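You operate a simulated robot arm through the tools that you are given. There is no shell and no other tool. Be economical: measure what you need, move in short steps, check, and stop when the job is done.

You run a simulated robot arm. Do the job below in one go: nothing can be reset, and whatever is moved stays where it is left.

Task
Seat the 25 MM bearing cartridge and clamp it under the orange strap.
Fine: torque the strap bolt as the plate says; the wrench goes back on its rest.
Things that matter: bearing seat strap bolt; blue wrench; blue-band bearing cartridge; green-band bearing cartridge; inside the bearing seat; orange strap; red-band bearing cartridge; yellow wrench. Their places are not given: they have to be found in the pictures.

Only the result counts: the job must be done as asked and must still hold three seconds after the hand-in. Knocking over, shifting, dropping, spilling or breaking anything else fails it.

Robot
A 7-joint arm with a two-finger parallel gripper, fixed in place. Base frame: the origin is at the foot of the arm, x ahead of it, y to its left, z up; the work surface is at about z = 880. Lengths are in mm, angles in degrees, forces in N, time in s.
With the tool pointing down near the work surface it reaches from about 240 to 680 mm from the base axis. Its first joint turns from -66.0 to 66.0 degrees. Payload 2.4 kg.
The tool frame sits at the grasp point between the pads (the TCP): z along the fingers, y along the line on which they close. The tips reach 30 mm beyond it. The gripper opens to 94 mm. The fingers are 28 mm wide and 10 mm thick; the gripper's body (50 by 96 mm) begins 55 mm behind the TCP.
Orientation is told as [roll, pitch, yaw] about the base's x, y, z axes, in that order, counted from this pose: with the fingers straight down and closing along the base's y, the tool's x points along the base's -x, its y along +y and its z along -z.

Tools
- The arm moves only by the tool apply_moves. Its argument "increments" is one flat list of numbers, 7 for each row, row after row: the turn, a rotation vector about the tool's x, y, z in degrees, then the shift along the tool's x, y, z in mm, then the opening, from 0 (shut) to 1 (fully open). In form: [rx, ry, rz, dx, dy, dz, jaw, rx, ry, rz, dx, dy, dz, jaw, ...]. A call has 1 to 12 rows; each row is the pose to reach, as a shift and turn from the pose commanded when the call began, along the tool's axes at that moment. Rows are played at 5 a second. More than 50 mm and 8.6 degrees between two rows, or a gripper value outside its range, and nothing of the call is played. A pose out of reach is approached as far as the arm can. The call stops where the force on the tool passes 40 N (or 10 N more than at its start, if that is more) or the arm is blocked; 0.2 s more then pass. Each finger travels about 153 mm/s and halts on what it meets, pressing with about 37 N; the grip force reading is that of the motor and also rises with nothing between the fingers. The clock runs only during rows and for 0.2 s after the last one: add rows that repeat a pose to give the fingers time. It gives the time, the measured TCP pose, the force on the tool (base axes), the opening and the grip force at its end, in the units of the frame above (readings bear some noise), with the torque about the TCP (base axes, N m) and any sound that the robot's microphone picked up.
- Cameras (640 x 400 px; columns grow to the right, rows downward): "scene" is fixed at [60.9, 487.8, 1453.8]; the picture's right is [-0.59, -0.81, 0.00], its down [-0.43, 0.32, -0.85] and it looks along [0.68, -0.50, -0.53] (base axes); focal length 272 px, centre (320, 200). "wrist" rides on the gripper at [76, 14, -102] in the tool frame; the picture's right is [-0.18, 0.98, 0.00], its down [-0.75, -0.14, -0.64] and it looks along [-0.63, -0.12, 0.77] (tool axes); focal length 243 px, centre (320, 200).
- grab_frame(camera): a new picture of that camera. It takes no simulated time.
- pixel_to_xyz(camera, pixels): there is no depth. For up to 12 entries [column, row, z] of the newest picture of that camera ("zoom" is the newest enlarged one), the place [x, y] in the base frame at which the ray of that pixel passes the height z, good to about 3 mm, but the place of the scene camera against the robot may be out by one fixed shift of up to 12 mm in any direction. It takes no simulated time.
- zoom(camera, box): a new picture of the part [left, top, right, bottom] of that camera's present view, enlarged. It takes no simulated time.
- finish_job(): hands the job in; it is judged then, once.

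Work in short steps. Measure before you move; look again where a grasp or a placing could have gone wrong, and mend it. You have 80 turns and 34 pictures in all, those below and enlarged ones among them. Open the gripper and draw the arm clear of the work before you hand the job in, unless the task says otherwise; then end with one line.

The tools are called after "Emit:" as a command line: name --argument value ..., lists and objects as JSON in quotes. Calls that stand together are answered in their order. apply_moves: Moves the arm, as the interface text tells. Its arguments: {"type":"object","properties":{"increments":{"type":"array","items":{"type":"number"}}},"required":["increments"]} The other tools are called the same way: grab_frame (camera) takes a picture; pixel_to_xyz (camera, pixels) gives the place at which the rays of pixels pass given heights; zoom (camera, box) takes an enlarged picture of a part of a camera's view; finish_job () hands the job in.

At the start:

```text
time_s: 0.0
tcp_pos: [395.2, 110.5, 1330.4]
tcp_rot: [-0.1, 0.0, 0.0]
force: [0.2, -0.8, 0.3]
moment: [0.01, -0.02, 0.01]
width: 93.8
gripper_force: 0.1
```

scene: 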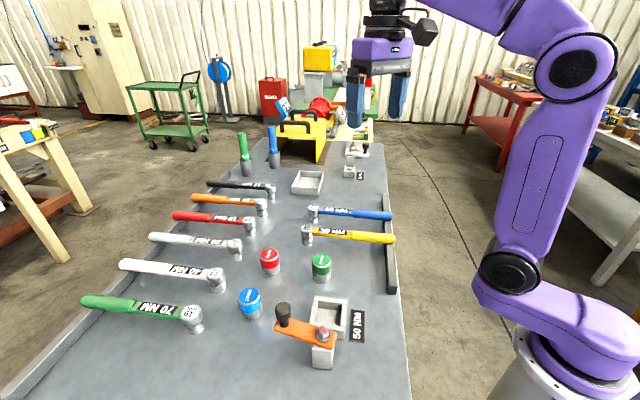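
wrist: 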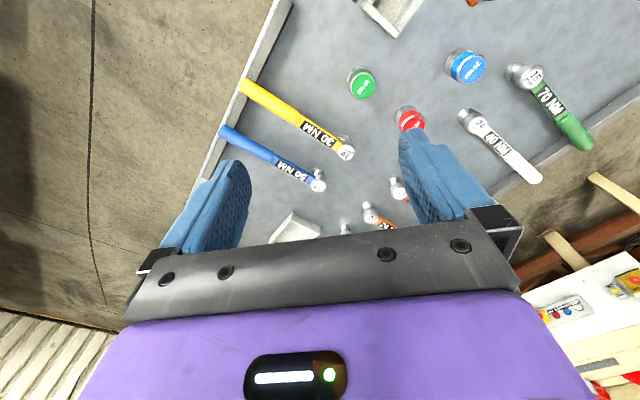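

I'll start with enlarged views of the seat, the cartridges and the wrenches to read their labels.

Emit:
zoom --camera "scene" --box '[220, 240, 400, 380]'

Emit:
zoom --camera "scene" --box '[70, 170, 410, 340]'

```text
2.86 times, centred on (310, 310) of scene
```

zoom: 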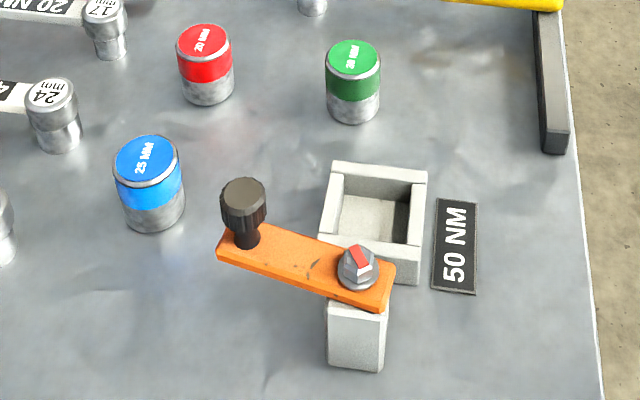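

```text
1.88 times, centred on (240, 255) of scene
```

zoom: 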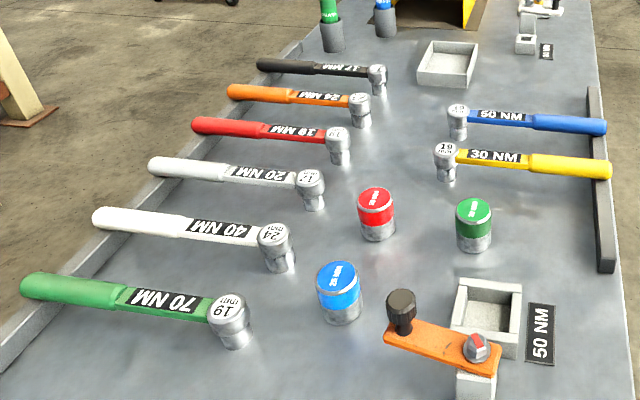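

The blue cartridge reads 25 MM, the plate 50 NM and the blue wrench 50 NM. I'll get rough places from the scene picture.

Emit:
pixel_to_xyz --camera "scene" --pixels '[[249, 296, 930], [252, 316, 880], [293, 307, 970], [333, 332, 945], [337, 316, 885], [313, 207, 920], [391, 215, 900], [350, 211, 900], [322, 368, 880], [269, 256, 930], [321, 262, 930], [358, 330, 880]]'

Emit:
zoom --camera "scene" --box '[295, 190, 405, 260]'

```text
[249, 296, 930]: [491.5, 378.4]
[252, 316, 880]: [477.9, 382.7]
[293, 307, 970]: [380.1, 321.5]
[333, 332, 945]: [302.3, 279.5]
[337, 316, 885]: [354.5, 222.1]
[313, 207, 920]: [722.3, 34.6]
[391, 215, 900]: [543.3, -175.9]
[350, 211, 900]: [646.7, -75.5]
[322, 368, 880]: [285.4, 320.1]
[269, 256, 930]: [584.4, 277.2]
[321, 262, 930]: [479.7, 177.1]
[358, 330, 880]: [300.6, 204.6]
```

```text
5.71 times, centred on (350, 225) of scene
```

zoom: 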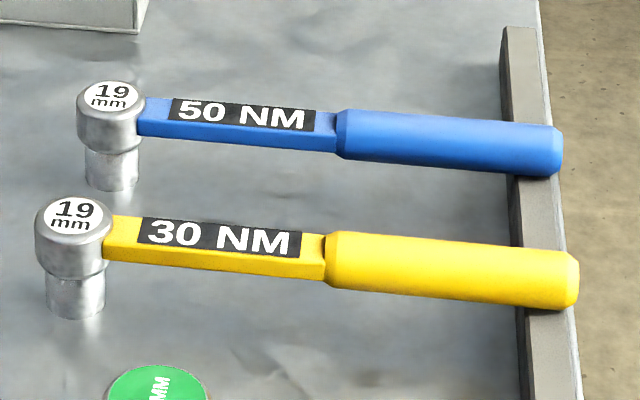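

The blue wrench (50 NM, 19 mm) is the one to use. I'll move the wrist camera so it looks down on the seat and cartridge.

Emit:
apply_moves --increments '[0, 0, 0, 26, 23, 22, 1, 0, 0, 0, 52, 47, 43, 1, 0, 0, 0, 78, 70, 65, 1, 0, 0, 0, 103, 93, 87, 1, 0, 0, 0, 129, 117, 108, 1, 0, 0, 0, 155, 140, 130, 1, 0, 0, 0, 155, 140, 130, 1]'

Emit:
grab_frame --camera "wrist"

```text
time_s: 1.6
tcp_pos: [239.6, 250.1, 1200.1]
tcp_rot: [0.0, 0.0, 0.1]
force: [0.0, 0.1, 0.2]
moment: [0.01, -0.04, 0.0]
width: 94.2
gripper_force: 0.1
```

```text
28 pictures are left
```

wrist: 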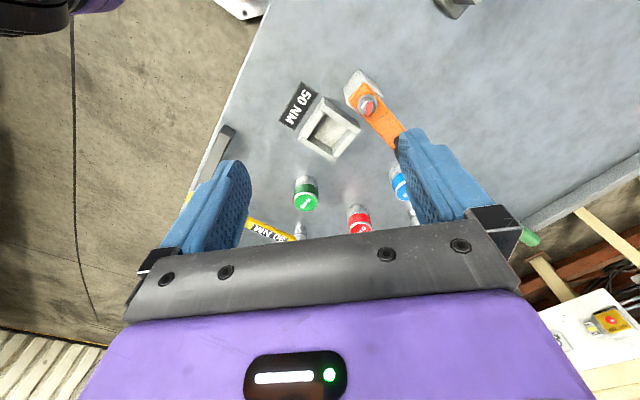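

The seat, bolt and post show at (330,128), (367,105) and (358,80). I'll enlarge that part.

Emit:
zoom --camera "wrist" --box '[270, 60, 430, 220]'

```text
2.50 times, centred on (350, 140) of wrist
```

zoom: 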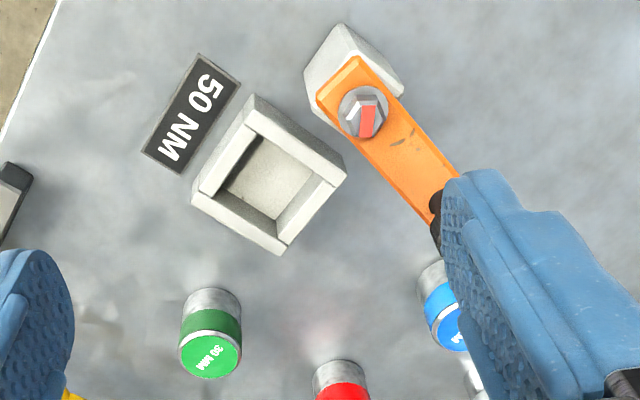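

I'll take points on the seat rim, bolt, post and plate at several heights, so they can be matched with the scene view.

Emit:
pixel_to_xyz --camera "zoom" --pixels '[[270, 180, 885], [250, 125, 910], [330, 180, 910], [280, 240, 910], [198, 190, 910], [280, 253, 880], [363, 112, 945], [363, 112, 960], [363, 112, 930], [330, 26, 880], [190, 115, 880], [210, 357, 930]]'

Emit:
pixel_to_xyz --camera "scene" --pixels '[[333, 332, 930], [333, 332, 960], [321, 262, 920], [321, 262, 940], [358, 325, 880], [344, 297, 910], [349, 301, 900]]'

```text
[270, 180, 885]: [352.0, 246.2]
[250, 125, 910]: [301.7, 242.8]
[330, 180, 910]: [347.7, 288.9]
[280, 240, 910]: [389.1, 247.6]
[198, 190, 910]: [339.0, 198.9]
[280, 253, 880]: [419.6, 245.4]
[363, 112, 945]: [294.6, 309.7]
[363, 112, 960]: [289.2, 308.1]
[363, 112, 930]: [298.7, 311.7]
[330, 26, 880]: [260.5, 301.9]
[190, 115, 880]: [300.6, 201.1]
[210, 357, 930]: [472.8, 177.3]
```

```text
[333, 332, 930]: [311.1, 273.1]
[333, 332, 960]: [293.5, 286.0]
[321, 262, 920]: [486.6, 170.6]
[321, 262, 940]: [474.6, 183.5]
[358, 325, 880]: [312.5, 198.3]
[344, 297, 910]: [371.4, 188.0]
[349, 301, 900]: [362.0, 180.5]
```

The bolt height is ambiguous between the two cameras. I'll take a second, closer wrist view and triangulate from it.

Emit:
apply_moves --increments '[0, 0, 0, 0, 27, 40, 1, 0, 0, 0, 0, 53, 80, 1, 0, 0, 0, 0, 80, 120, 1, 0, 0, 0, 0, 80, 120, 1]'

Emit:
grab_frame --camera "wrist"

```text
time_s: 2.6
tcp_pos: [244.0, 331.1, 1082.6]
tcp_rot: [0.0, 0.0, 0.0]
force: [0.0, 0.4, 0.0]
moment: [0.02, -0.03, 0.0]
width: 94.0
gripper_force: 0.0
```

```text
26 pictures are left
```

wrist: 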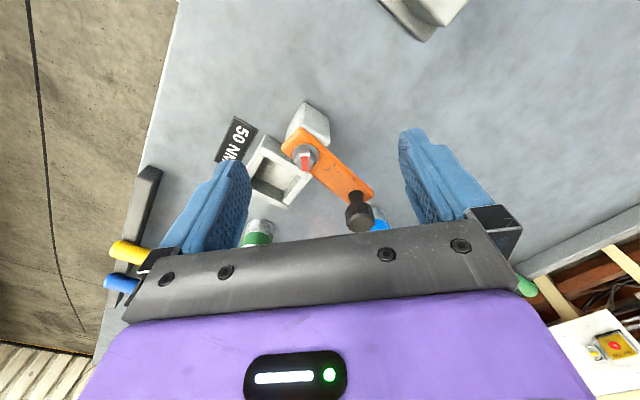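

The seat, bolt and knob are all in view now. I'll enlarge this part before measuring.

Emit:
zoom --camera "wrist" --box '[210, 90, 402, 242]'

```text
2.63 times, centred on (306, 166) of wrist
```

zoom: 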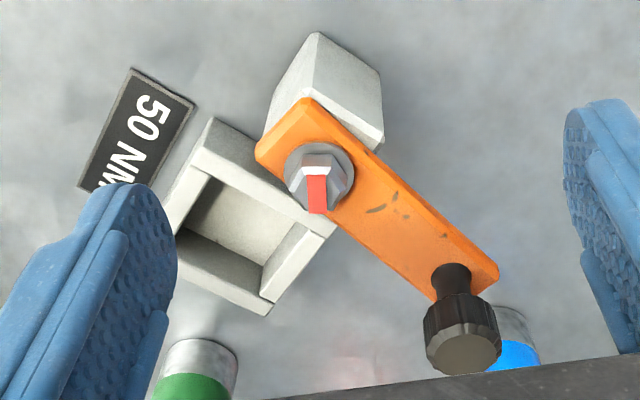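

Matching features in this view: flange centre (319,178), knob top (465,352), seat corners and the plate corner. I'll evaluate them at several heights.

Emit:
pixel_to_xyz --camera "zoom" --pixels '[[319, 178, 930], [319, 178, 945], [319, 178, 960], [322, 195, 960], [465, 352, 970], [465, 352, 990], [265, 305, 910], [265, 305, 920], [336, 226, 910], [212, 120, 910], [248, 222, 885], [133, 68, 880]]'

```text
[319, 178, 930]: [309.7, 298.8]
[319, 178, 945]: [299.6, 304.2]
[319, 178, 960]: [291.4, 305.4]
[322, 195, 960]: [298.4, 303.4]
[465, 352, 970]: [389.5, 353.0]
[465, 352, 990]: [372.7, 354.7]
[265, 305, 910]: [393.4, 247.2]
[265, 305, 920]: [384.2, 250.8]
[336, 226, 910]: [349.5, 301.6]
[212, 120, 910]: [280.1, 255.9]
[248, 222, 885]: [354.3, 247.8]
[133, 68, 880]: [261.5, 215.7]
```

The bolt is near (290,306, about 962) and the seat centre near (346,246), turned roughly 45°. One closer wrist view of the seat will fix both more exactly.

Emit:
apply_moves --increments '[0, 0, 0, -10, -34, 20, 1, 0, 0, 0, -20, -68, 40, 1, 0, 0, 0, -20, -68, 40, 1]'

Emit:
zoom --camera "wrist" --box '[210, 60, 450, 240]'

```text
time_s: 3.4
tcp_pos: [263.6, 263.4, 1043.1]
tcp_rot: [0.0, 0.0, 0.0]
force: [-0.3, -0.6, 0.1]
moment: [0.0, -0.02, 0.0]
width: 93.9
gripper_force: 0.0
```

```text
2.22 times, centred on (330, 150) of wrist
```

zoom: 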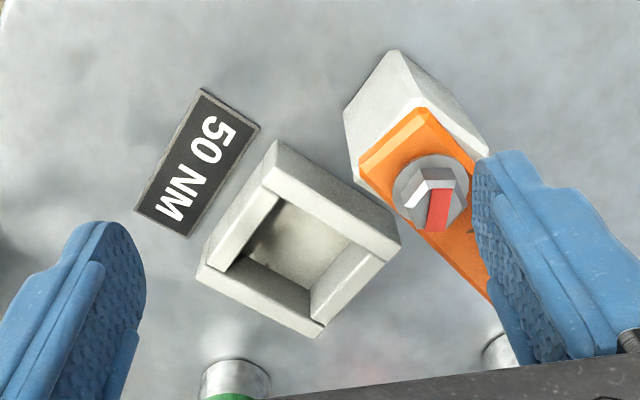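

I need to tell the rim edges from the outer walls, so I'll enlarge the seat further.

Emit:
zoom --camera "wrist" --box '[272, 115, 368, 175]'

```text
6.67 times, centred on (320, 145) of wrist
```

zoom: 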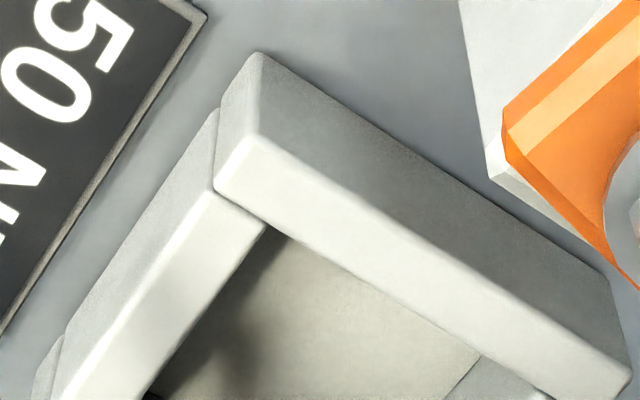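

The near inner corner is clear at (266,222) in this enlargement. I'll convert the near features and enlarge the far half.

Emit:
pixel_to_xyz --camera "zoom" --pixels '[[266, 222, 905], [266, 222, 915], [258, 140, 905], [258, 140, 915], [215, 188, 915], [258, 53, 880], [628, 375, 910]]'

Emit:
zoom --camera "wrist" --box '[264, 145, 372, 215]'

```text
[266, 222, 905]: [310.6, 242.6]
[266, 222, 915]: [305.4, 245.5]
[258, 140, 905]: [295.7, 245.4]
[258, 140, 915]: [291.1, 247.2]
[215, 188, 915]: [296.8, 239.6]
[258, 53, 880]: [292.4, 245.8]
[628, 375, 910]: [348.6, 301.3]
```

```text
5.71 times, centred on (318, 180) of wrist
```

zoom: 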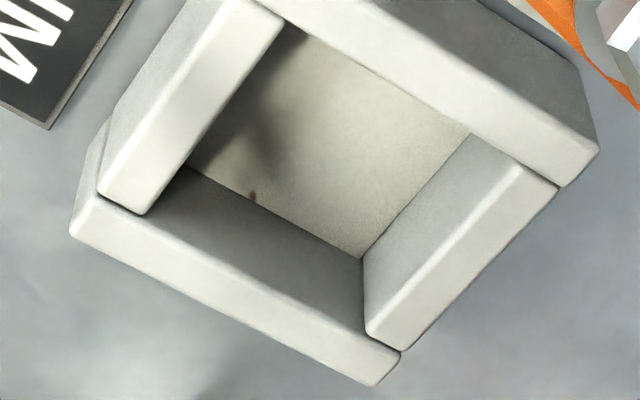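

I'll convert the four inner rim corners and the outer ones at z = 912.

Emit:
pixel_to_xyz --camera "zoom" --pixels '[[285, 27, 912], [527, 162, 912], [367, 328, 912], [147, 214, 912], [72, 234, 912], [378, 384, 912], [597, 153, 912], [362, 260, 885], [472, 132, 885], [190, 162, 885]]'

```text
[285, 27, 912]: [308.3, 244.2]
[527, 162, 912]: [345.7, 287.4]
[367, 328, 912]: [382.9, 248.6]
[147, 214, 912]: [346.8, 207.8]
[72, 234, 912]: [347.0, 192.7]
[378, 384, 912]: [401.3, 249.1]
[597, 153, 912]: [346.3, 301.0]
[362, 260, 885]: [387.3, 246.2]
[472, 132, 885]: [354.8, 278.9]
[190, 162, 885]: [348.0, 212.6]
```

The seat centre comes out at about (346,247), with a 54 mm square opening turned 45° and the rim at z≈912. Next I'll look at the blue cartridge from close by.

Emit:
apply_moves --increments '[0, 0, 0, -32, 31, -30, 1, 0, 0, 0, -63, 62, -30, 1, 0, 0, 0, -95, 92, -25, 1, 0, 0, 0, -126, 123, -20, 1, 0, 0, 0, -126, 123, -20, 1]'

Emit:
zoom --camera "wrist" --box '[230, 100, 410, 230]'

```text
refused: row 1 steps farther than a row can; nothing moved
```

```text
3.08 times, centred on (320, 165) of wrist
```

zoom: 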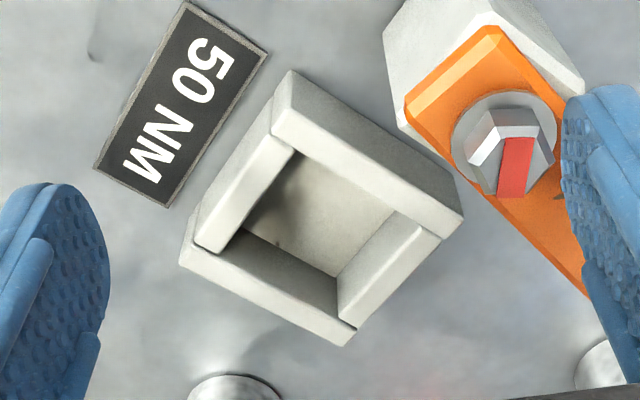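

That step was too long. I'll measure the bolt flange centre (506,150) in this enlargement, then repeat the move in smaller steps.

Emit:
pixel_to_xyz --camera "zoom" --pixels '[[506, 150, 955], [506, 150, 962], [506, 150, 970], [512, 165, 970], [512, 165, 978]]'

Emit:
apply_moves --increments '[0, 0, 0, -20, 20, -30, 1, 0, 0, 0, -50, 50, -30, 1, 0, 0, 0, -80, 80, -30, 1, 0, 0, 0, -105, 105, -25, 1, 0, 0, 0, -126, 123, -20, 1, 0, 0, 0, -126, 123, -20, 1]'

Emit:
grab_frame --camera "wrist"

```text
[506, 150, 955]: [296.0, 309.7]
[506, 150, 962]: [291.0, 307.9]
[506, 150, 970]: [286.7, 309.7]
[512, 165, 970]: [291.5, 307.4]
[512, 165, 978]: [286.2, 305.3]
```

```text
time_s: 4.8
tcp_pos: [387.8, 384.7, 1059.1]
tcp_rot: [0.0, 0.0, 0.0]
force: [0.1, 0.5, -0.1]
moment: [0.0, -0.03, 0.02]
width: 94.0
gripper_force: 0.1
```

```text
20 pictures are left
```

wrist: 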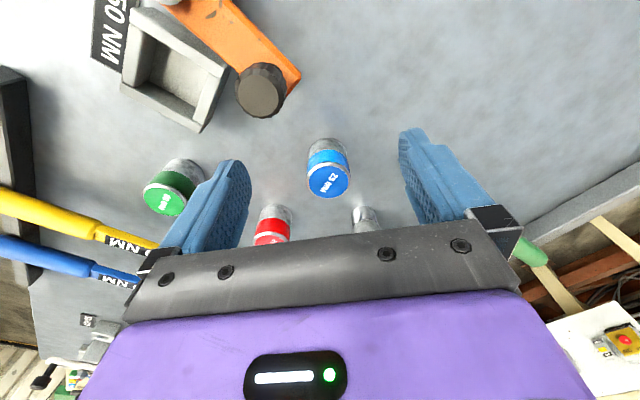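

The blue cartridge top is centred at about (329,182), with its base's near edge at row 138; the knob top is at (262,92). I'll enlarge them and measure.

Emit:
zoom --camera "wrist" --box '[230, 60, 390, 220]'

```text
2.50 times, centred on (310, 140) of wrist
```

zoom: 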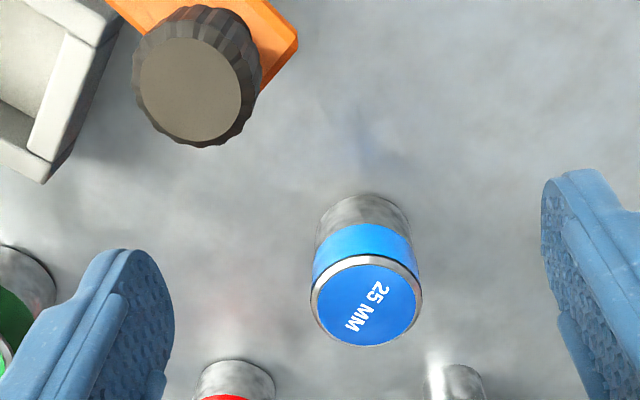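

I'll query the cartridge's top ellipse edges, its base edge and the knob top.

Emit:
pixel_to_xyz --camera "zoom" --pixels '[[362, 193, 880], [366, 255, 930], [366, 347, 930], [310, 300, 930], [422, 298, 930], [366, 300, 930], [366, 255, 940], [366, 347, 940], [366, 301, 940], [190, 90, 990], [190, 90, 1000], [190, 90, 980]]'

```text
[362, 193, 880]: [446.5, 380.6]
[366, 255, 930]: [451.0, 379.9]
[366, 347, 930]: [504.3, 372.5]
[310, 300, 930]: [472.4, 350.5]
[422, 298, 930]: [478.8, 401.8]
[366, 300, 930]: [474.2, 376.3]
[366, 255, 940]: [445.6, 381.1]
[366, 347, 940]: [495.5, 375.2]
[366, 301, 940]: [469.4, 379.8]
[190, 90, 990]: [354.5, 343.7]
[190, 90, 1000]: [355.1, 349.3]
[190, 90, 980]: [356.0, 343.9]
```

The cartridge is about 50 mm across, 58 tall, centred at (471,378) with its top at z≈938. I'll go above it with open jaws.

Emit:
apply_moves --increments '[0, 0, 0, -40, -3, 10, 1, 0, 0, 0, -70, -6, 40, 1, 0, 0, 0, -83, -7, 74, 1, 0, 0, 0, -83, -7, 74, 1, 0, 0, 0, -83, -7, 74, 1]'

Emit:
grab_frame --camera "wrist"

```text
time_s: 6.0
tcp_pos: [470.4, 380.7, 987.5]
tcp_rot: [-0.1, 0.0, -0.1]
force: [-0.6, -0.2, -0.2]
moment: [0.0, -0.01, -0.03]
width: 94.2
gripper_force: 0.1
```

```text
18 pictures are left
```

wrist: 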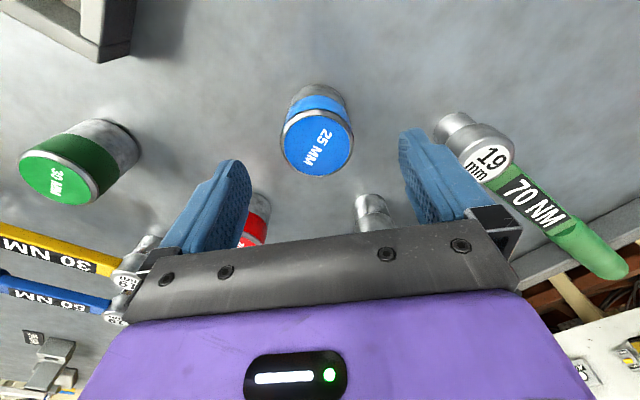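

I'll recheck the cartridge centre (317,140) and how far the 70 NM wrench's socket is from the right finger.

Emit:
pixel_to_xyz --camera "wrist" --pixels '[[317, 140, 938], [281, 138, 938], [354, 140, 938], [317, 105, 938], [317, 175, 938], [435, 135, 880], [492, 160, 920], [318, 83, 880]]'

```text
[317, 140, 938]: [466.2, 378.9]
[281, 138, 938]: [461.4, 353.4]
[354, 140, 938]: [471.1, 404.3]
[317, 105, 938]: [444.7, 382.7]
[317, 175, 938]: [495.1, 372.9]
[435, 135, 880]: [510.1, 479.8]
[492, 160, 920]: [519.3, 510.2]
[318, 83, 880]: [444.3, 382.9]
```

The centre is about (469,378.5). I'll descend to TCP z≈941 and close.

Emit:
apply_moves --increments '[0, 0, 0, 1, -2, 25, 1, 0, 0, 0, 1, -2, 46, 1, 0, 0, 0, 1, -2, 46, 1, 0, 0, 0, 1, -2, 46, 0.6, 0, 0, 0, 1, -2, 46, 0.45, 0, 0, 0, 1, -2, 46, 0.3, 0, 0, 0, 1, -2, 46, 0.3]'

```text
time_s: 7.6
tcp_pos: [470.2, 376.3, 940.8]
tcp_rot: [0.1, 0.0, 0.0]
force: [1.8, 1.1, 0.4]
moment: [0.16, -0.03, -0.04]
width: 48.5
gripper_force: 36.8
```

The grip holds at 48.5 mm. I'll lift the cartridge and carry it round to above the seat, clear of the knob.

Emit:
apply_moves --increments '[0, 0, 0, 0, 0, -40, 0.3, 0, 0, 0, 0, 0, -80, 0.3, 0, 0, 0, 0, -30, -110, 0.3, 0, 0, 0, 0, -70, -110, 0.3, 0, 0, 0, 0, -110, -110, 0.3, 0, 0, 0, 20, -129, -110, 0.3, 0, 0, 0, 55, -129, -110, 0.3, 0, 0, 0, 90, -129, -110, 0.3, 0, 0, 0, 123, -129, -110, 0.3, 0, 0, 0, 123, -129, -110, 0.3, 0, 0, 0, 123, -129, -110, 0.3]'

Emit:
grab_frame --camera "wrist"

```text
time_s: 10.0
tcp_pos: [347.3, 248.4, 1050.6]
tcp_rot: [0.0, 0.0, 0.0]
force: [0.4, 0.4, -4.5]
moment: [-0.01, -0.01, -0.01]
width: 48.3
gripper_force: 36.8
```

```text
17 pictures are left
```

wrist: 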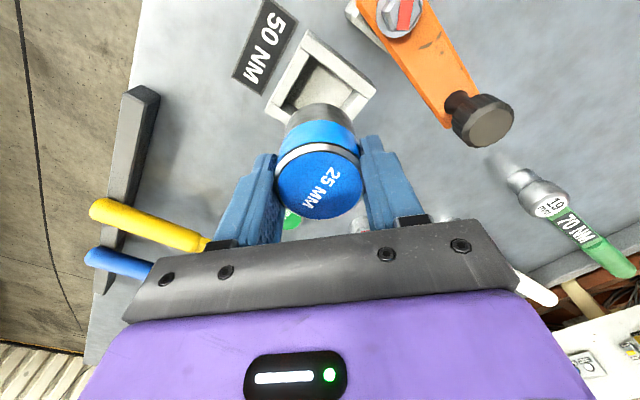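

The cartridge hangs straight. I'll compare its axis with the visible seat corners from this same camera pose.

Emit:
pixel_to_xyz --camera "wrist" --pixels '[[319, 183, 1047], [276, 180, 1047], [363, 180, 1047], [319, 146, 1047], [319, 219, 1047]]'

Emit:
zoom --camera "wrist" --box '[250, 10, 400, 130]'

```text
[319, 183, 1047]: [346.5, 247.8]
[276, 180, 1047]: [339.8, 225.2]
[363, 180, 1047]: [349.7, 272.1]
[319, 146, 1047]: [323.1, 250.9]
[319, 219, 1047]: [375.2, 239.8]
```

```text
3.33 times, centred on (325, 70) of wrist
```

zoom: 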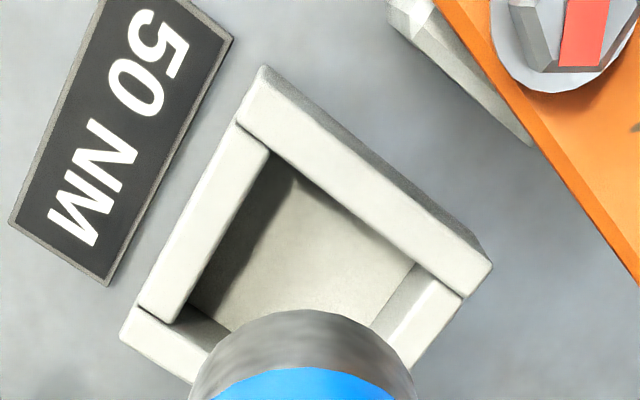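

I'll query the seat corners from here: inner near (270,150), outer near (264,80), outer right (491,264) and outer left (121,338).

Emit:
pixel_to_xyz --camera "zoom" --pixels '[[270, 150, 912], [264, 80, 912], [491, 264, 912], [121, 338, 912], [170, 318, 912], [270, 150, 912], [491, 264, 912], [121, 338, 912], [436, 270, 912]]'

```text
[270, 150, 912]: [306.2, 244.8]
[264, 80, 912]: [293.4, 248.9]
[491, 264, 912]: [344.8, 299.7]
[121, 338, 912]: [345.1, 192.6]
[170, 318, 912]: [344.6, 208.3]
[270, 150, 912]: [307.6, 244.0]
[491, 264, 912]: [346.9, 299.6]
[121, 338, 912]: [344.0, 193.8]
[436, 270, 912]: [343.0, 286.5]
```

The seat centre is near (345.5,246.5) and the cartridge sits about 1 mm off it. I'll correct that and lower to just inside the rim.

Emit:
apply_moves --increments '[0, 0, 0, 1, -1.5, 35, 0.3, 0, 0, 0, 1, -1.5, 65, 0.3, 0, 0, 0, 1, -1.5, 72, 0.3, 0, 0, 0, 1, -1.5, 77, 0.3, 0, 0, 0, 1, -1.5, 81, 0.3, 0, 0, 0, 1, -1.5, 85, 0.3, 0, 0, 0, 1, -1.5, 85, 0.3]'

```text
time_s: 11.6
tcp_pos: [343.8, 245.5, 963.6]
tcp_rot: [0.1, 0.0, 0.1]
force: [-0.9, -0.8, -4.2]
moment: [0.0, 0.0, 0.02]
width: 48.3
gripper_force: 37.0
```

The base is about 9 mm below the rim with no contact force. I'll keep lowering in small steps until it touches.

Emit:
apply_moves --increments '[0, 0, 0, 0, 0, 4, 0.3, 0, 0, 0, 0, 0, 8, 0.3, 0, 0, 0, 0, 0, 11, 0.3, 0, 0, 0, 0, 0, 13, 0.3, 0, 0, 0, 0, 0, 15, 0.3, 0, 0, 0, 0, 0, 15, 0.3]'

```text
time_s: 13.0
tcp_pos: [344.2, 245.6, 950.4]
tcp_rot: [0.0, 0.0, 0.0]
force: [1.2, 0.9, -3.4]
moment: [0.0, -0.05, 0.03]
width: 48.2
gripper_force: 36.3
```

Emit:
apply_moves --increments '[0, 0, 0, 0, 0, 1.5, 0.3, 0, 0, 0, 0, 0, 3, 0.3, 0, 0, 0, 0, 0, 4.5, 0.3, 0, 0, 0, 0, 0, 6, 0.3, 0, 0, 0, 0, 0, 6, 0.3]'

```text
time_s: 14.2
tcp_pos: [344.4, 245.3, 945.3]
tcp_rot: [0.2, -0.1, -0.1]
force: [-4.6, -1.6, 31.0]
moment: [-0.15, 0.04, 0.24]
width: 48.5
gripper_force: 36.5
```

It bottomed at TCP z≈945 with 31 N of push, so the cartridge is on the seat floor. I'll ease off, open partway and rise.

Emit:
apply_moves --increments '[0, 0, 0, 0, 0, -2, 0.3, 0, 0, 0, 0, 0, -2, 0.6, 0, 0, 0, 0, 0, -2, 0.65, 0, 0, 0, 0, 0, -20, 0.65, 0, 0, 0, 0, 0, -60, 0.65, 0, 0, 0, 0, 0, -105, 0.65, 0, 0, 0, 0, 0, -105, 0.65]'

Emit:
grab_frame --camera "wrist"

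Emit:
zoom --camera "scene" --box '[250, 260, 400, 380]'

```text
time_s: 15.8
tcp_pos: [343.3, 245.7, 1049.1]
tcp_rot: [0.0, 0.1, 0.0]
force: [-0.6, 0.9, -0.6]
moment: [0.0, 0.04, 0.04]
width: 61.1
gripper_force: 0.0
```

```text
15 pictures are left
```

wrist: 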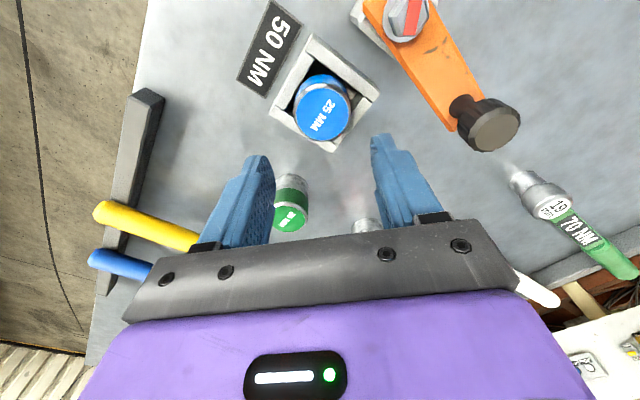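

```text
3.33 times, centred on (325, 320) of scene
```

zoom: 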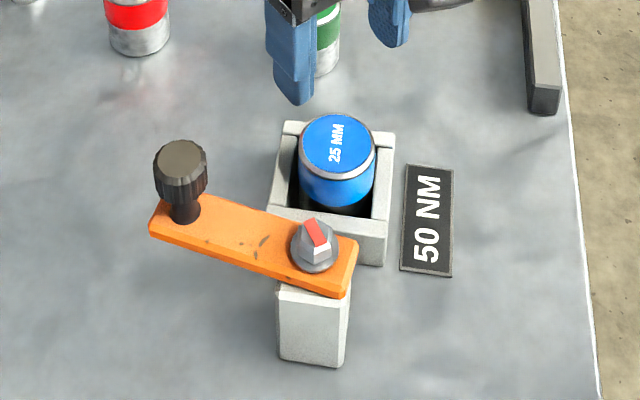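

The cartridge is seated. Now I'll locate the knob (top centre (494,129)) and the bolt (404,18) from here.

Emit:
pixel_to_xyz --camera "wrist" --pixels '[[494, 129, 980], [494, 129, 990], [494, 129, 1000], [494, 129, 1010], [467, 130, 1000], [521, 128, 1000], [404, 22, 962], [404, 16, 970], [466, 104, 960]]'

Emit:
zoom --camera "wrist" --box '[350, 0, 540, 160]'

```text
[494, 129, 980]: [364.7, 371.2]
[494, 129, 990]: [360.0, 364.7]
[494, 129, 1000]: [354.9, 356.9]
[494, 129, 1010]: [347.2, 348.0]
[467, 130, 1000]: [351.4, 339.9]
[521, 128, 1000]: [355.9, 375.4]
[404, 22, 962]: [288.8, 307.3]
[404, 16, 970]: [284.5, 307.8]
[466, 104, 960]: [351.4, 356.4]
```

```text
2.50 times, centred on (445, 80) of wrist
```

zoom: 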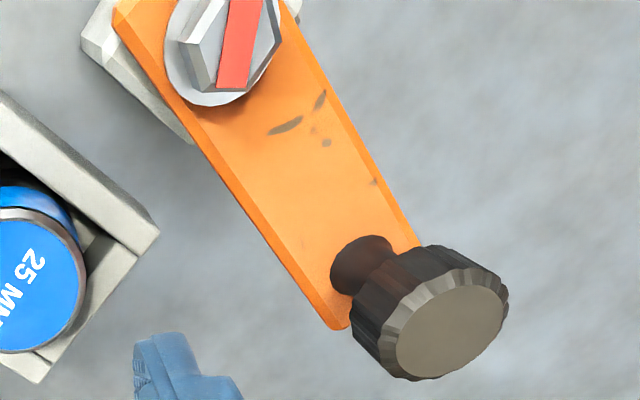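

The knob axis is about (352,350) with its top at z≈1004, and the bolt is at about (289.5,307), giving a 76 mm radius. I'll go above the knob, come down round it and close.

Emit:
apply_moves --increments '[0, 0, 0, 0, 0, -25, 0.8, 0, 0, 0, -4, 40, -30, 0.8, 0, 0, 0, -8, 80, -30, 0.8, 0, 0, 0, -9, 104, -30, 0.8, 0, 0, 0, -9, 104, -30, 0.8, 0, 0, 0, -9, 104, 10, 0.8, 0, 0, 0, -9, 104, 40, 0.8, 0, 0, 0, -9, 104, 51, 0.8, 0, 0, 0, -9, 104, 51, 0.8]'

Emit:
grab_frame --camera "wrist"

```text
time_s: 17.8
tcp_pos: [351.7, 349.9, 1000.9]
tcp_rot: [-0.1, 0.0, 0.1]
force: [-0.5, -0.1, 0.7]
moment: [0.01, -0.02, -0.01]
width: 75.1
gripper_force: 0.0
```

```text
12 pictures are left
```

wrist: 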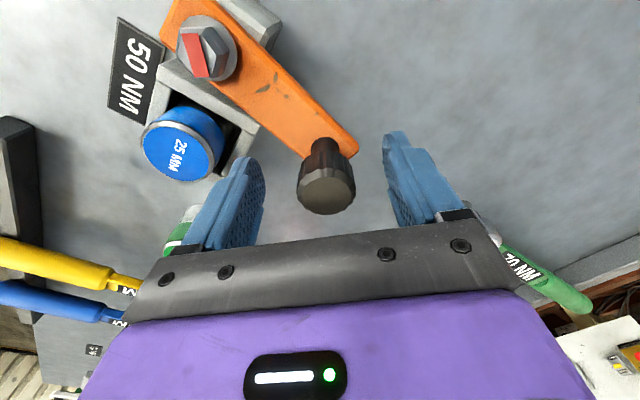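

The knob (326,188) is between the fingers. I'll check its position and close on it.

Emit:
pixel_to_xyz --camera "wrist" --pixels '[[326, 188, 1004], [326, 188, 998], [205, 50, 962], [208, 48, 970]]'

Emit:
apply_moves --increments '[0, 0, 0, 0, 0, 0, 0.5, 0, 0, 0, 0, 0, 0, 0.3, 0, 0, 0, 0, 0, 0, 0.2, 0, 0, 0, 0, 0, 0, 0.2]'

```text
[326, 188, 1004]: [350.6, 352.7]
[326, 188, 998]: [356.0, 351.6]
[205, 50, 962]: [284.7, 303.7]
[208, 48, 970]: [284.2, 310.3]
```

```text
time_s: 18.8
tcp_pos: [352.4, 350.5, 1001.7]
tcp_rot: [0.2, -0.1, 0.0]
force: [4.2, 4.3, -2.9]
moment: [0.02, -0.68, -0.15]
width: 29.4
gripper_force: 44.8
```

The knob is gripped (29 mm wide). I'll swing it along the 78 mm arc round the bolt, turning the tool with it, and do the first half now.

Emit:
apply_moves --increments '[0, 0, 6.7, -4.6, -7.9, 0, 0.2, 0, 0, 13.4, -8.2, -16.25, 0, 0.2, 0, 0, 20.1, -10.8, -25, 0, 0.2, 0, 0, 26.8, -12.4, -34, 0, 0.2, 0, 0, 33.5, -13, -43, 0, 0.2, 0, 0, 33.5, -13, -43, 0, 0.2]'

```text
time_s: 20.2
tcp_pos: [366.5, 307.3, 999.4]
tcp_rot: [0.1, 0.0, -33.6]
force: [-11.4, 2.6, 36.6]
moment: [-0.15, 0.39, -0.14]
width: 29.7
gripper_force: 45.0
```

The tool is pressing down with 36 N on the knob, probably from small pose errors. I'll raise it 2.5 mm to relieve that.

Emit:
apply_moves --increments '[0, 0, 0, 0, 0, -1.2, 0.2, 0, 0, 0, 0, 0, -2.5, 0.2, 0, 0, 0, 0, 0, -2.5, 0.2]'

```text
time_s: 21.0
tcp_pos: [365.7, 307.1, 1000.9]
tcp_rot: [-0.2, 0.0, -33.7]
force: [-5.1, 7.1, -12.0]
moment: [0.1, -0.78, -0.55]
width: 29.2
gripper_force: 44.6
```

That is relieved. The same arc pattern continues in the turned tool frame, so I'll play the next half.

Emit:
apply_moves --increments '[0, 0, 6.7, -4.6, -7.9, 0.3, 0.2, 0, 0, 13.4, -8.2, -16.25, 0.3, 0.2, 0, 0, 20.1, -10.8, -25, 0.3, 0.2, 0, 0, 26.8, -12.4, -34, 0.3, 0.2, 0, 0, 26.8, -12.4, -34, 0.3, 0.2]'

```text
time_s: 22.2
tcp_pos: [356.9, 270.9, 1000.1]
tcp_rot: [-0.2, -0.2, -60.4]
force: [0.9, -3.6, -36.2]
moment: [0.22, -0.57, 0.19]
width: 29.3
gripper_force: 45.7
```

Now the knob is being pulled upward, so I'll lower by 1.8 mm and finish the remaining 20°.

Emit:
apply_moves --increments '[0, 0, 0, 0, 0, 1.8, 0.2, 0, 0, 6.7, -4.6, -7.9, 1.8, 0.2, 0, 0, 13.4, -8.2, -16.25, 1.8, 0.2, 0, 0, 20.2, -10.8, -25, 1.8, 0.2, 0, 0, 20.2, -10.8, -25, 1.8, 0.2]'

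```text
time_s: 23.4
tcp_pos: [342.0, 251.5, 1000.9]
tcp_rot: [0.4, 0.2, -80.6]
force: [2.8, 2.7, 21.2]
moment: [-0.66, 0.3, 0.54]
width: 29.6
gripper_force: 45.1
```

The strap should now lie over the cartridge. I'll release the knob, rise 80 mm and look.

Emit:
apply_moves --increments '[0, 0, 0, 0, 0, -1, 0.3, 0, 0, 0, 0, 0, -1, 0.6, 0, 0, 0, 0, 0, -1, 0.6, 0, 0, 0, 0, 0, -40, 0.6, 0, 0, 0, 0, 0, -85, 0.6, 0, 0, 0, 0, 0, -125, 0.6, 0, 0, 0, 0, 0, -125, 0.6]'

Emit:
zoom --camera "scene" --box '[250, 260, 400, 380]'

```text
time_s: 25.0
tcp_pos: [342.9, 249.2, 1121.9]
tcp_rot: [0.0, 0.0, -80.5]
force: [-0.3, 0.5, 0.2]
moment: [0.02, -0.01, -0.01]
width: 56.4
gripper_force: 0.0
```

```text
3.33 times, centred on (325, 320) of scene
```

zoom: 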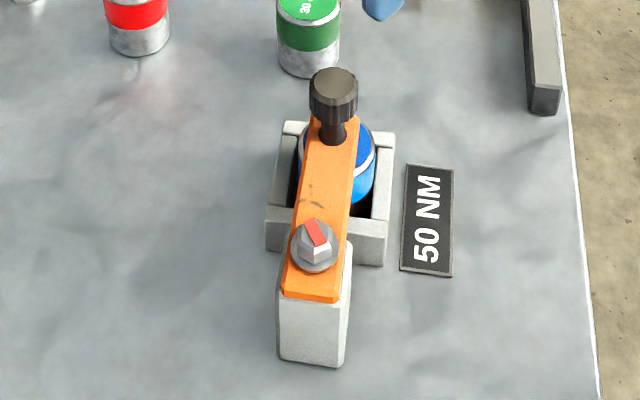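

The strap covers the cartridge. Next is the blue wrench: keeping the present yaw, I'll move to where the wrist camera sees it.

Emit:
apply_moves --increments '[0, 0, 0, -23, 36, -4, 0.8, 0, 0, 0, -46, 72, -8, 0.8, 0, 0, 0, -70, 108, -12, 0.8, 0, 0, 0, -93, 145, -16, 0.8, 0, 0, 0, -116, 181, -20, 0.8, 0, 0, 0, -140, 217, -24, 0.8, 0, 0, 0, -163, 253, -28, 0.8, 0, 0, 0, -163, 253, -28, 0.8, 0, 0, 0, -163, 253, -28, 0.8]'

Emit:
grab_frame --camera "wrist"

```text
time_s: 27.0
tcp_pos: [620.2, 129.8, 1151.9]
tcp_rot: [0.0, 0.0, -80.5]
force: [0.7, -0.1, 0.1]
moment: [-0.01, 0.02, -0.02]
width: 74.9
gripper_force: 0.0
```

```text
10 pictures are left
```

wrist: 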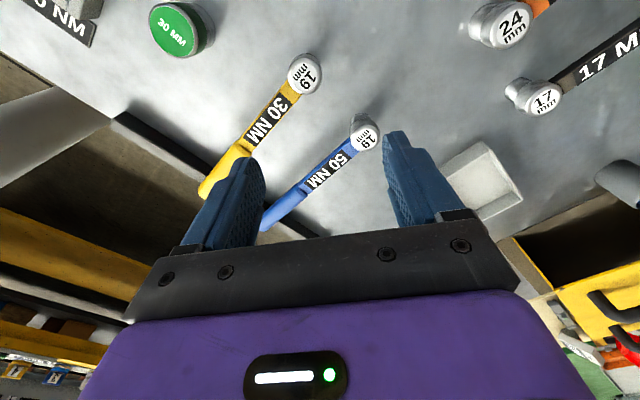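

The blue wrench head is at (365,135) and its handle runs down to (268,218). I'll enlarge it.

Emit:
zoom --camera "wrist" --box '[250, 100, 400, 235]'

```text
2.96 times, centred on (325, 168) of wrist
```

zoom: 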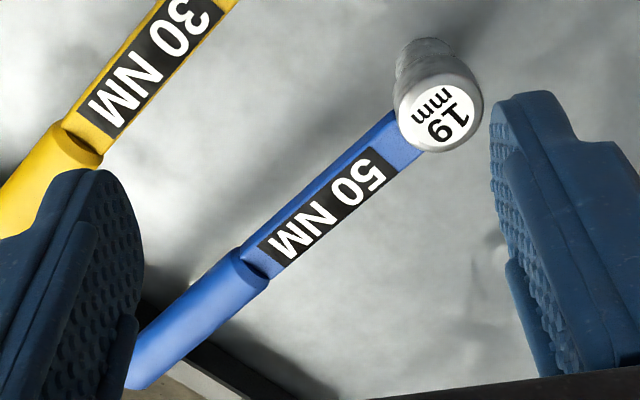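

I'll query the head top centre, the socket base edge, the start and end of the bar, and the handle centreline.

Emit:
pixel_to_xyz --camera "zoom" --pixels '[[420, 42, 880], [442, 114, 920], [442, 114, 930], [442, 114, 940], [402, 114, 930], [483, 114, 930], [255, 265, 920], [255, 265, 930], [200, 315, 920], [150, 365, 920], [400, 145, 920], [330, 205, 925]]'

```text
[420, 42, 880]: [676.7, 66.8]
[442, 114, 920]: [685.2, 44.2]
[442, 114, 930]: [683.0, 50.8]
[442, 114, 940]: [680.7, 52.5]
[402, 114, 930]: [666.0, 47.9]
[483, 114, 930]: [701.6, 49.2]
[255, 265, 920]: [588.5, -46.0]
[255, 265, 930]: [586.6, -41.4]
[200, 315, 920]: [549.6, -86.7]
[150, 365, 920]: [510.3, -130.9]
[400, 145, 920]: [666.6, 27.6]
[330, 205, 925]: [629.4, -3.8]
```

The head is at (683,50) and the handle runs at about -133.7°, starting 133 mm from the head. I'll hover over a grip point 150 mm from the head, (579,-58), with the tool turned to match.

Emit:
apply_moves --increments '[0, 0, 6.65, -22, -9, 19, 0.8, 0, 0, 13.3, -45, -18, 38, 0.8, 0, 0, 19.95, -67, -27, 57, 0.8, 0, 0, 26.6, -89, -36, 76, 0.8, 0, 0, 33.25, -112, -45, 95, 0.8, 0, 0, 39.9, -134, -54, 114, 0.7, 0, 0, 46.55, -156, -62, 133, 0.6, 0, 0, 53.2, -178.6, -71.4, 152, 0.6, 0, 0, 53.2, -178.6, -71.4, 152, 0.6]'

Emit:
grab_frame --camera "wrist"

```text
time_s: 29.0
tcp_pos: [578.8, -55.3, 1001.4]
tcp_rot: [0.0, 0.0, -133.8]
force: [0.4, 0.1, 0.6]
moment: [0.03, 0.0, 0.02]
width: 56.3
gripper_force: 0.0
```

```text
8 pictures are left
```

wrist: 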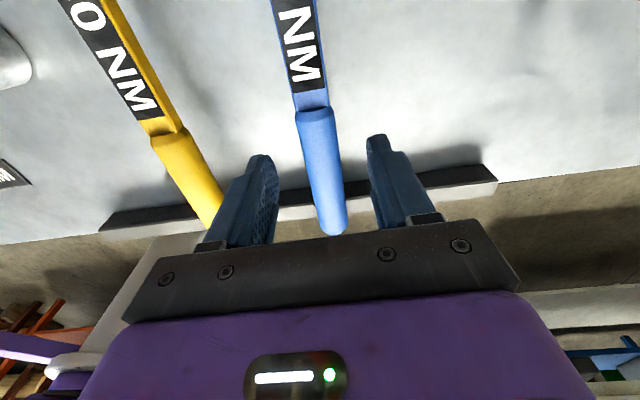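

I'll check the handle line, (315,108) to (322,165), against the TCP line.

Emit:
pixel_to_xyz --camera "wrist" --pixels '[[315, 108, 920], [319, 140, 920], [325, 175, 920], [333, 228, 920], [308, 80, 920], [302, 155, 920], [342, 155, 920], [168, 135, 920], [195, 190, 920]]'

```text
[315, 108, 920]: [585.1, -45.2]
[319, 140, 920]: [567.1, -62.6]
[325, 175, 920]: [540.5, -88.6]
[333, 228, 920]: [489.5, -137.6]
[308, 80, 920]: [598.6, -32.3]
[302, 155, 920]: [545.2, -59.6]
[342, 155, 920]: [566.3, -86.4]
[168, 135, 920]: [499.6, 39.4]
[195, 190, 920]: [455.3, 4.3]
```

The handle runs at -136°, and the best grip centre is (572,-57.5). I'll correct, descend to z≈922 and close.

Emit:
apply_moves --increments '[0, 0, 2.2, -6.4, -3.2, 40, 0.6, 0, 0, 2.2, -6.4, -3.2, 65, 0.6, 0, 0, 2.2, -6.4, -3.2, 79, 0.6, 0, 0, 2.2, -6.4, -3.2, 79, 0.6, 0, 0, 2.2, -6.4, -3.2, 79, 0.4, 0, 0, 2.2, -6.4, -3.2, 79, 0.2, 0, 0, 2.2, -6.4, -3.2, 79, 0.05, 0, 0, 2.2, -6.4, -3.2, 79, 0.05]'

```text
time_s: 30.8
tcp_pos: [569.8, -58.8, 920.7]
tcp_rot: [0.0, -0.1, -135.9]
force: [0.8, 0.0, -0.6]
moment: [-0.03, 0.05, 0.09]
width: 32.8
gripper_force: 37.1
```

The handle is gripped (32.8 mm). I'll lift 50 mm and check the weight and how level the wrench hangs.

Emit:
apply_moves --increments '[0, 0, 0, 0, 0, -10, 0.05, 0, 0, 0, 0, 0, -30, 0.05, 0, 0, 0, 0, 0, -50, 0.05, 0, 0, 0, 0, 0, -50, 0.05, 0, 0, 0, 0, 0, -50, 0.05]'

Emit:
zoom --camera "scene" --box '[290, 150, 410, 250]'

```text
time_s: 32.0
tcp_pos: [570.8, -59.6, 971.7]
tcp_rot: [0.0, -0.1, -135.9]
force: [0.1, 0.1, -4.8]
moment: [-0.13, 0.13, -0.01]
width: 32.8
gripper_force: 36.8
```

```text
4.00 times, centred on (350, 200) of scene
```

zoom: 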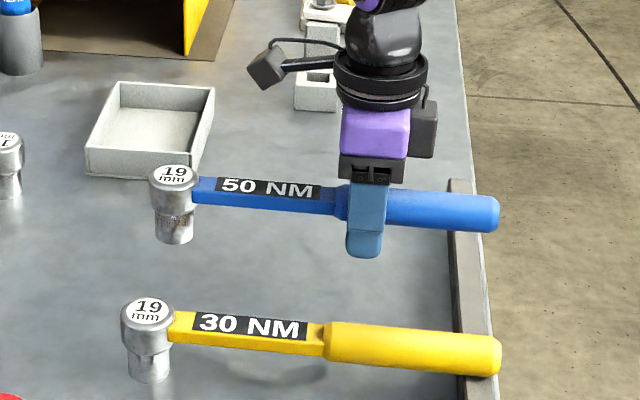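

It holds level, at 4.8 N. I'll carry it high, turning the tool counter-clockwise so the handle ends up pointing outward and left of the bolt. This is the first part.

Emit:
apply_moves --increments '[0, 0, 0, 0, 0, -42, 0.05, 0, 0, -8.5, 0, 0, -85, 0.05, 0, 0, -17, 0, 0, -125, 0.05, 0, 0, -25.5, 15.4, -17.5, -125, 0.05, 0, 0, -34, 30.8, -35, -125, 0.05, 0, 0, -42.5, 46.2, -52.5, -125, 0.05, 0, 0, -51, 61.6, -70, -125, 0.05, 0, 0, -59.5, 77, -87.5, -125, 0.05, 0, 0, -68, 92.4, -105, -125, 0.05, 0, 0, -76.5, 107.8, -122.5, -125, 0.05, 0, 0, -85, 123.2, -140, -125, 0.05, 0, 0, -93.5, 138, -157, -125, 0.05]'

```text
time_s: 34.6
tcp_pos: [559.1, 150.0, 1094.7]
tcp_rot: [0.0, -0.1, -42.2]
force: [-0.2, -0.4, -3.8]
moment: [-0.15, -0.14, 0.03]
width: 32.9
gripper_force: 37.3
```

All steady. Second part: on to about (380,400) with yaw 53.7°.

Emit:
apply_moves --increments '[0, 0, -8, 25.1, 5.3, 0, 0.05, 0, 0, -16, 50.2, 10.7, 0, 0.05, 0, 0, -24, 75.4, 16, 0, 0.05, 0, 0, -32, 100.5, 21.3, 0, 0.05, 0, 0, -40, 125.6, 26.7, 0, 0.05, 0, 0, -48, 150.7, 32, 0, 0.05, 0, 0, -56, 175.9, 37.3, 0, 0.05, 0, 0, -64, 201, 42.7, 0, 0.05, 0, 0, -72, 226, 48, 0, 0.05, 0, 0, -80, 251, 53.3, 0, 0.05, 0, 0, -88, 276, 58.7, 0, 0.05, 0, 0, -96, 301.5, 64, 0, 0.05]'

```text
time_s: 37.2
tcp_pos: [379.9, 399.7, 1098.1]
tcp_rot: [0.0, 0.0, 53.8]
force: [0.3, -0.4, -4.8]
moment: [0.12, -0.11, -0.01]
width: 32.5
gripper_force: 36.6
```

Now to the hover with yaw 70°, placing the head over the bolt with about 20 mm under the socket.

Emit:
apply_moves --increments '[0, 0, -5.4, -7.3, 21.1, 0, 0.05, 0, 0, -10.8, -14.5, 42.3, 0, 0.05, 0, 0, -16.2, -21.8, 63.4, 0, 0.05, 0, 0, -16.2, -21.8, 63.4, 30, 0.05, 0, 0, -16.2, -21.8, 63.4, 58, 0.05, 0, 0, -16.2, -21.8, 63.4, 58, 0.05]'

Emit:
zoom --camera "scene" --box '[260, 250, 400, 362]'

```text
time_s: 38.6
tcp_pos: [341.7, 455.6, 1037.0]
tcp_rot: [0.0, -0.1, 69.9]
force: [-0.1, 0.7, -4.4]
moment: [0.18, -0.05, 0.01]
width: 32.9
gripper_force: 37.3
```

```text
3.57 times, centred on (330, 306) of scene
```

zoom: 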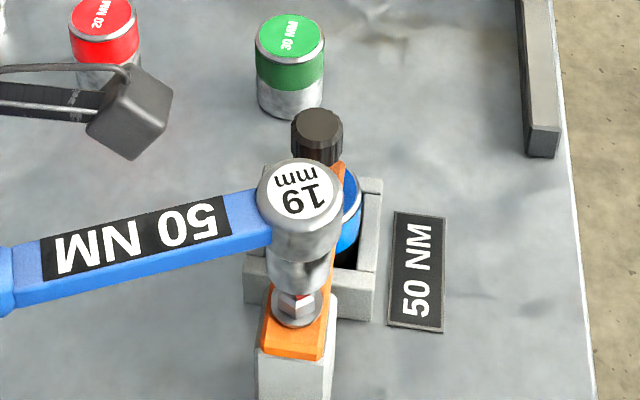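

Sideways the head (299) and bolt (297) line up. I'll compare them in depth using the ray positions of the socket's front edge and the flange's front edge.

Emit:
pixel_to_xyz --camera "zoom" --pixels '[[298, 292, 996], [298, 292, 996], [297, 328, 960], [297, 328, 960], [299, 192, 1046], [299, 192, 1046], [297, 306, 962], [297, 306, 962], [297, 306, 968], [267, 270, 996], [331, 270, 996], [316, 132, 1004]]'

```text
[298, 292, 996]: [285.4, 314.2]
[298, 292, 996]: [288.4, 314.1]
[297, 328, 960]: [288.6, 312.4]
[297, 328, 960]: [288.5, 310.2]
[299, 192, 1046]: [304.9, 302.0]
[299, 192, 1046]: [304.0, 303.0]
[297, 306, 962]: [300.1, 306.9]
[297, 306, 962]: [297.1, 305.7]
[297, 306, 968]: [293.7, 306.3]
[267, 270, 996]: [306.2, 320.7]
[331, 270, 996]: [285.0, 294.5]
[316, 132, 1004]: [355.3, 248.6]
```

Head and bolt agree within about 2 mm. I'll descend slowly and watch the force.

Emit:
apply_moves --increments '[0, 0, 0, 0, 0, 10, 0.05, 0, 0, 0, 0, 0, 16, 0.05, 0, 0, 0, 0, 0, 19, 0.05, 0, 0, 0, 0, 0, 22, 0.05, 0, 0, 0, 0, 0, 25, 0.05, 0, 0, 0, 0, 0, 25, 0.05]'

```text
time_s: 40.0
tcp_pos: [341.6, 456.3, 1013.9]
tcp_rot: [0.0, 0.0, 69.8]
force: [0.0, 0.6, -4.4]
moment: [0.18, -0.09, 0.0]
width: 32.8
gripper_force: 37.4
```

There is no contact yet with the socket bottom at about z 973. I'll continue down.

Emit:
apply_moves --increments '[0, 0, 0, 0, 0, 3, 0.05, 0, 0, 0, 0, 0, 6, 0.05, 0, 0, 0, 0, 0, 9, 0.05, 0, 0, 0, 0, 0, 11, 0.05, 0, 0, 0, 0, 0, 13, 0.05, 0, 0, 0, 0, 0, 13, 0.05]'

Emit:
zoom --camera "scene" --box '[260, 270, 400, 382]'

```text
time_s: 41.4
tcp_pos: [342.3, 455.4, 1000.2]
tcp_rot: [0.0, -0.1, 69.8]
force: [2.9, 4.2, 6.8]
moment: [-1.1, 0.34, 0.16]
width: 32.8
gripper_force: 36.9
```

```text
3.57 times, centred on (330, 326) of scene
```

zoom: 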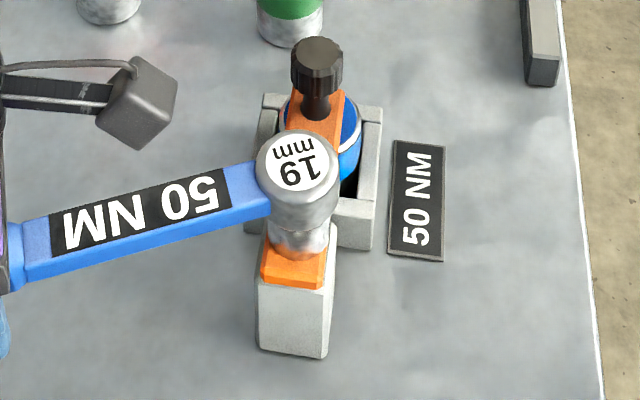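

The socket is down over the bolt with light contact. I'll turn clockwise about the bolt in small steps and listen for the click.

Emit:
apply_moves --increments '[0, 0, 2, 0.1, -5.5, 0, 0.05, 0, 0, 4, 0.4, -10.9, 0, 0.05, 0, 0, 6, 0.9, -16.4, 0, 0.05, 0, 0, 8, 1.5, -21.8, 0, 0.05, 0, 0, 8, 1.5, -21.8, 0, 0.05]'

```text
time_s: 42.6
tcp_pos: [363.4, 446.1, 1001.1]
tcp_rot: [0.0, 0.0, 61.8]
force: [-0.4, 1.0, 2.9]
moment: [-0.69, 0.34, -0.08]
width: 32.4
gripper_force: 37.0
```

There is little resistance so far. I'll continue turning.

Emit:
apply_moves --increments '[0, 0, 3, 0.2, -8.2, 0, 0.05, 0, 0, 6, 0.9, -16.4, 0, 0.05, 0, 0, 9, 1.9, -24.5, 0, 0.05, 0, 0, 12, 3.4, -32.6, 0, 0.05, 0, 0, 15, 5.3, -40.5, 0, 0.05, 0, 0, 18, 7.7, -48.4, 0, 0.05, 0, 0, 18, 7.7, -48.4, 0, 0.05]'

```text
time_s: 44.2
tcp_pos: [400.6, 416.6, 999.9]
tcp_rot: [0.0, 0.0, 43.8]
force: [0.5, -0.5, -3.5]
moment: [0.1, -0.21, 0.04]
width: 33.0
gripper_force: 37.0
```

The wrench now hangs freely, so the socket may not be fully down. I'll press it down a few mm and watch the force.

Emit:
apply_moves --increments '[0, 0, 0, 0, 0, 1.5, 0.05, 0, 0, 0, 0, 0, 3, 0.05, 0, 0, 0, 0, 0, 4.5, 0.05, 0, 0, 0, 0, 0, 4.5, 0.05]'

Emit:
zoom --camera "scene" --box '[260, 270, 400, 382]'

```text
time_s: 45.2
tcp_pos: [401.4, 416.8, 995.8]
tcp_rot: [0.0, 0.0, 43.8]
force: [0.5, -0.3, 5.4]
moment: [-0.78, 0.85, -0.03]
width: 32.9
gripper_force: 37.4
```

```text
3.57 times, centred on (330, 326) of scene
```

zoom: 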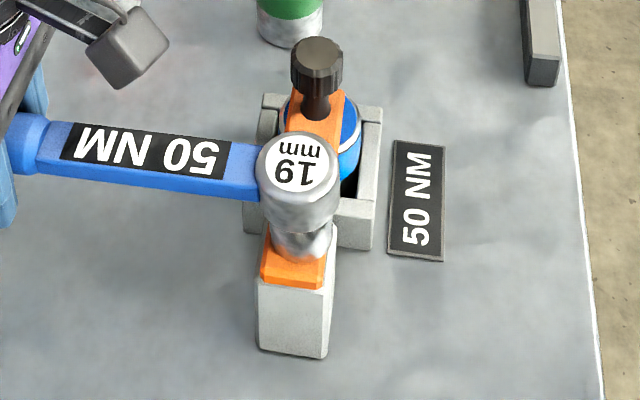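

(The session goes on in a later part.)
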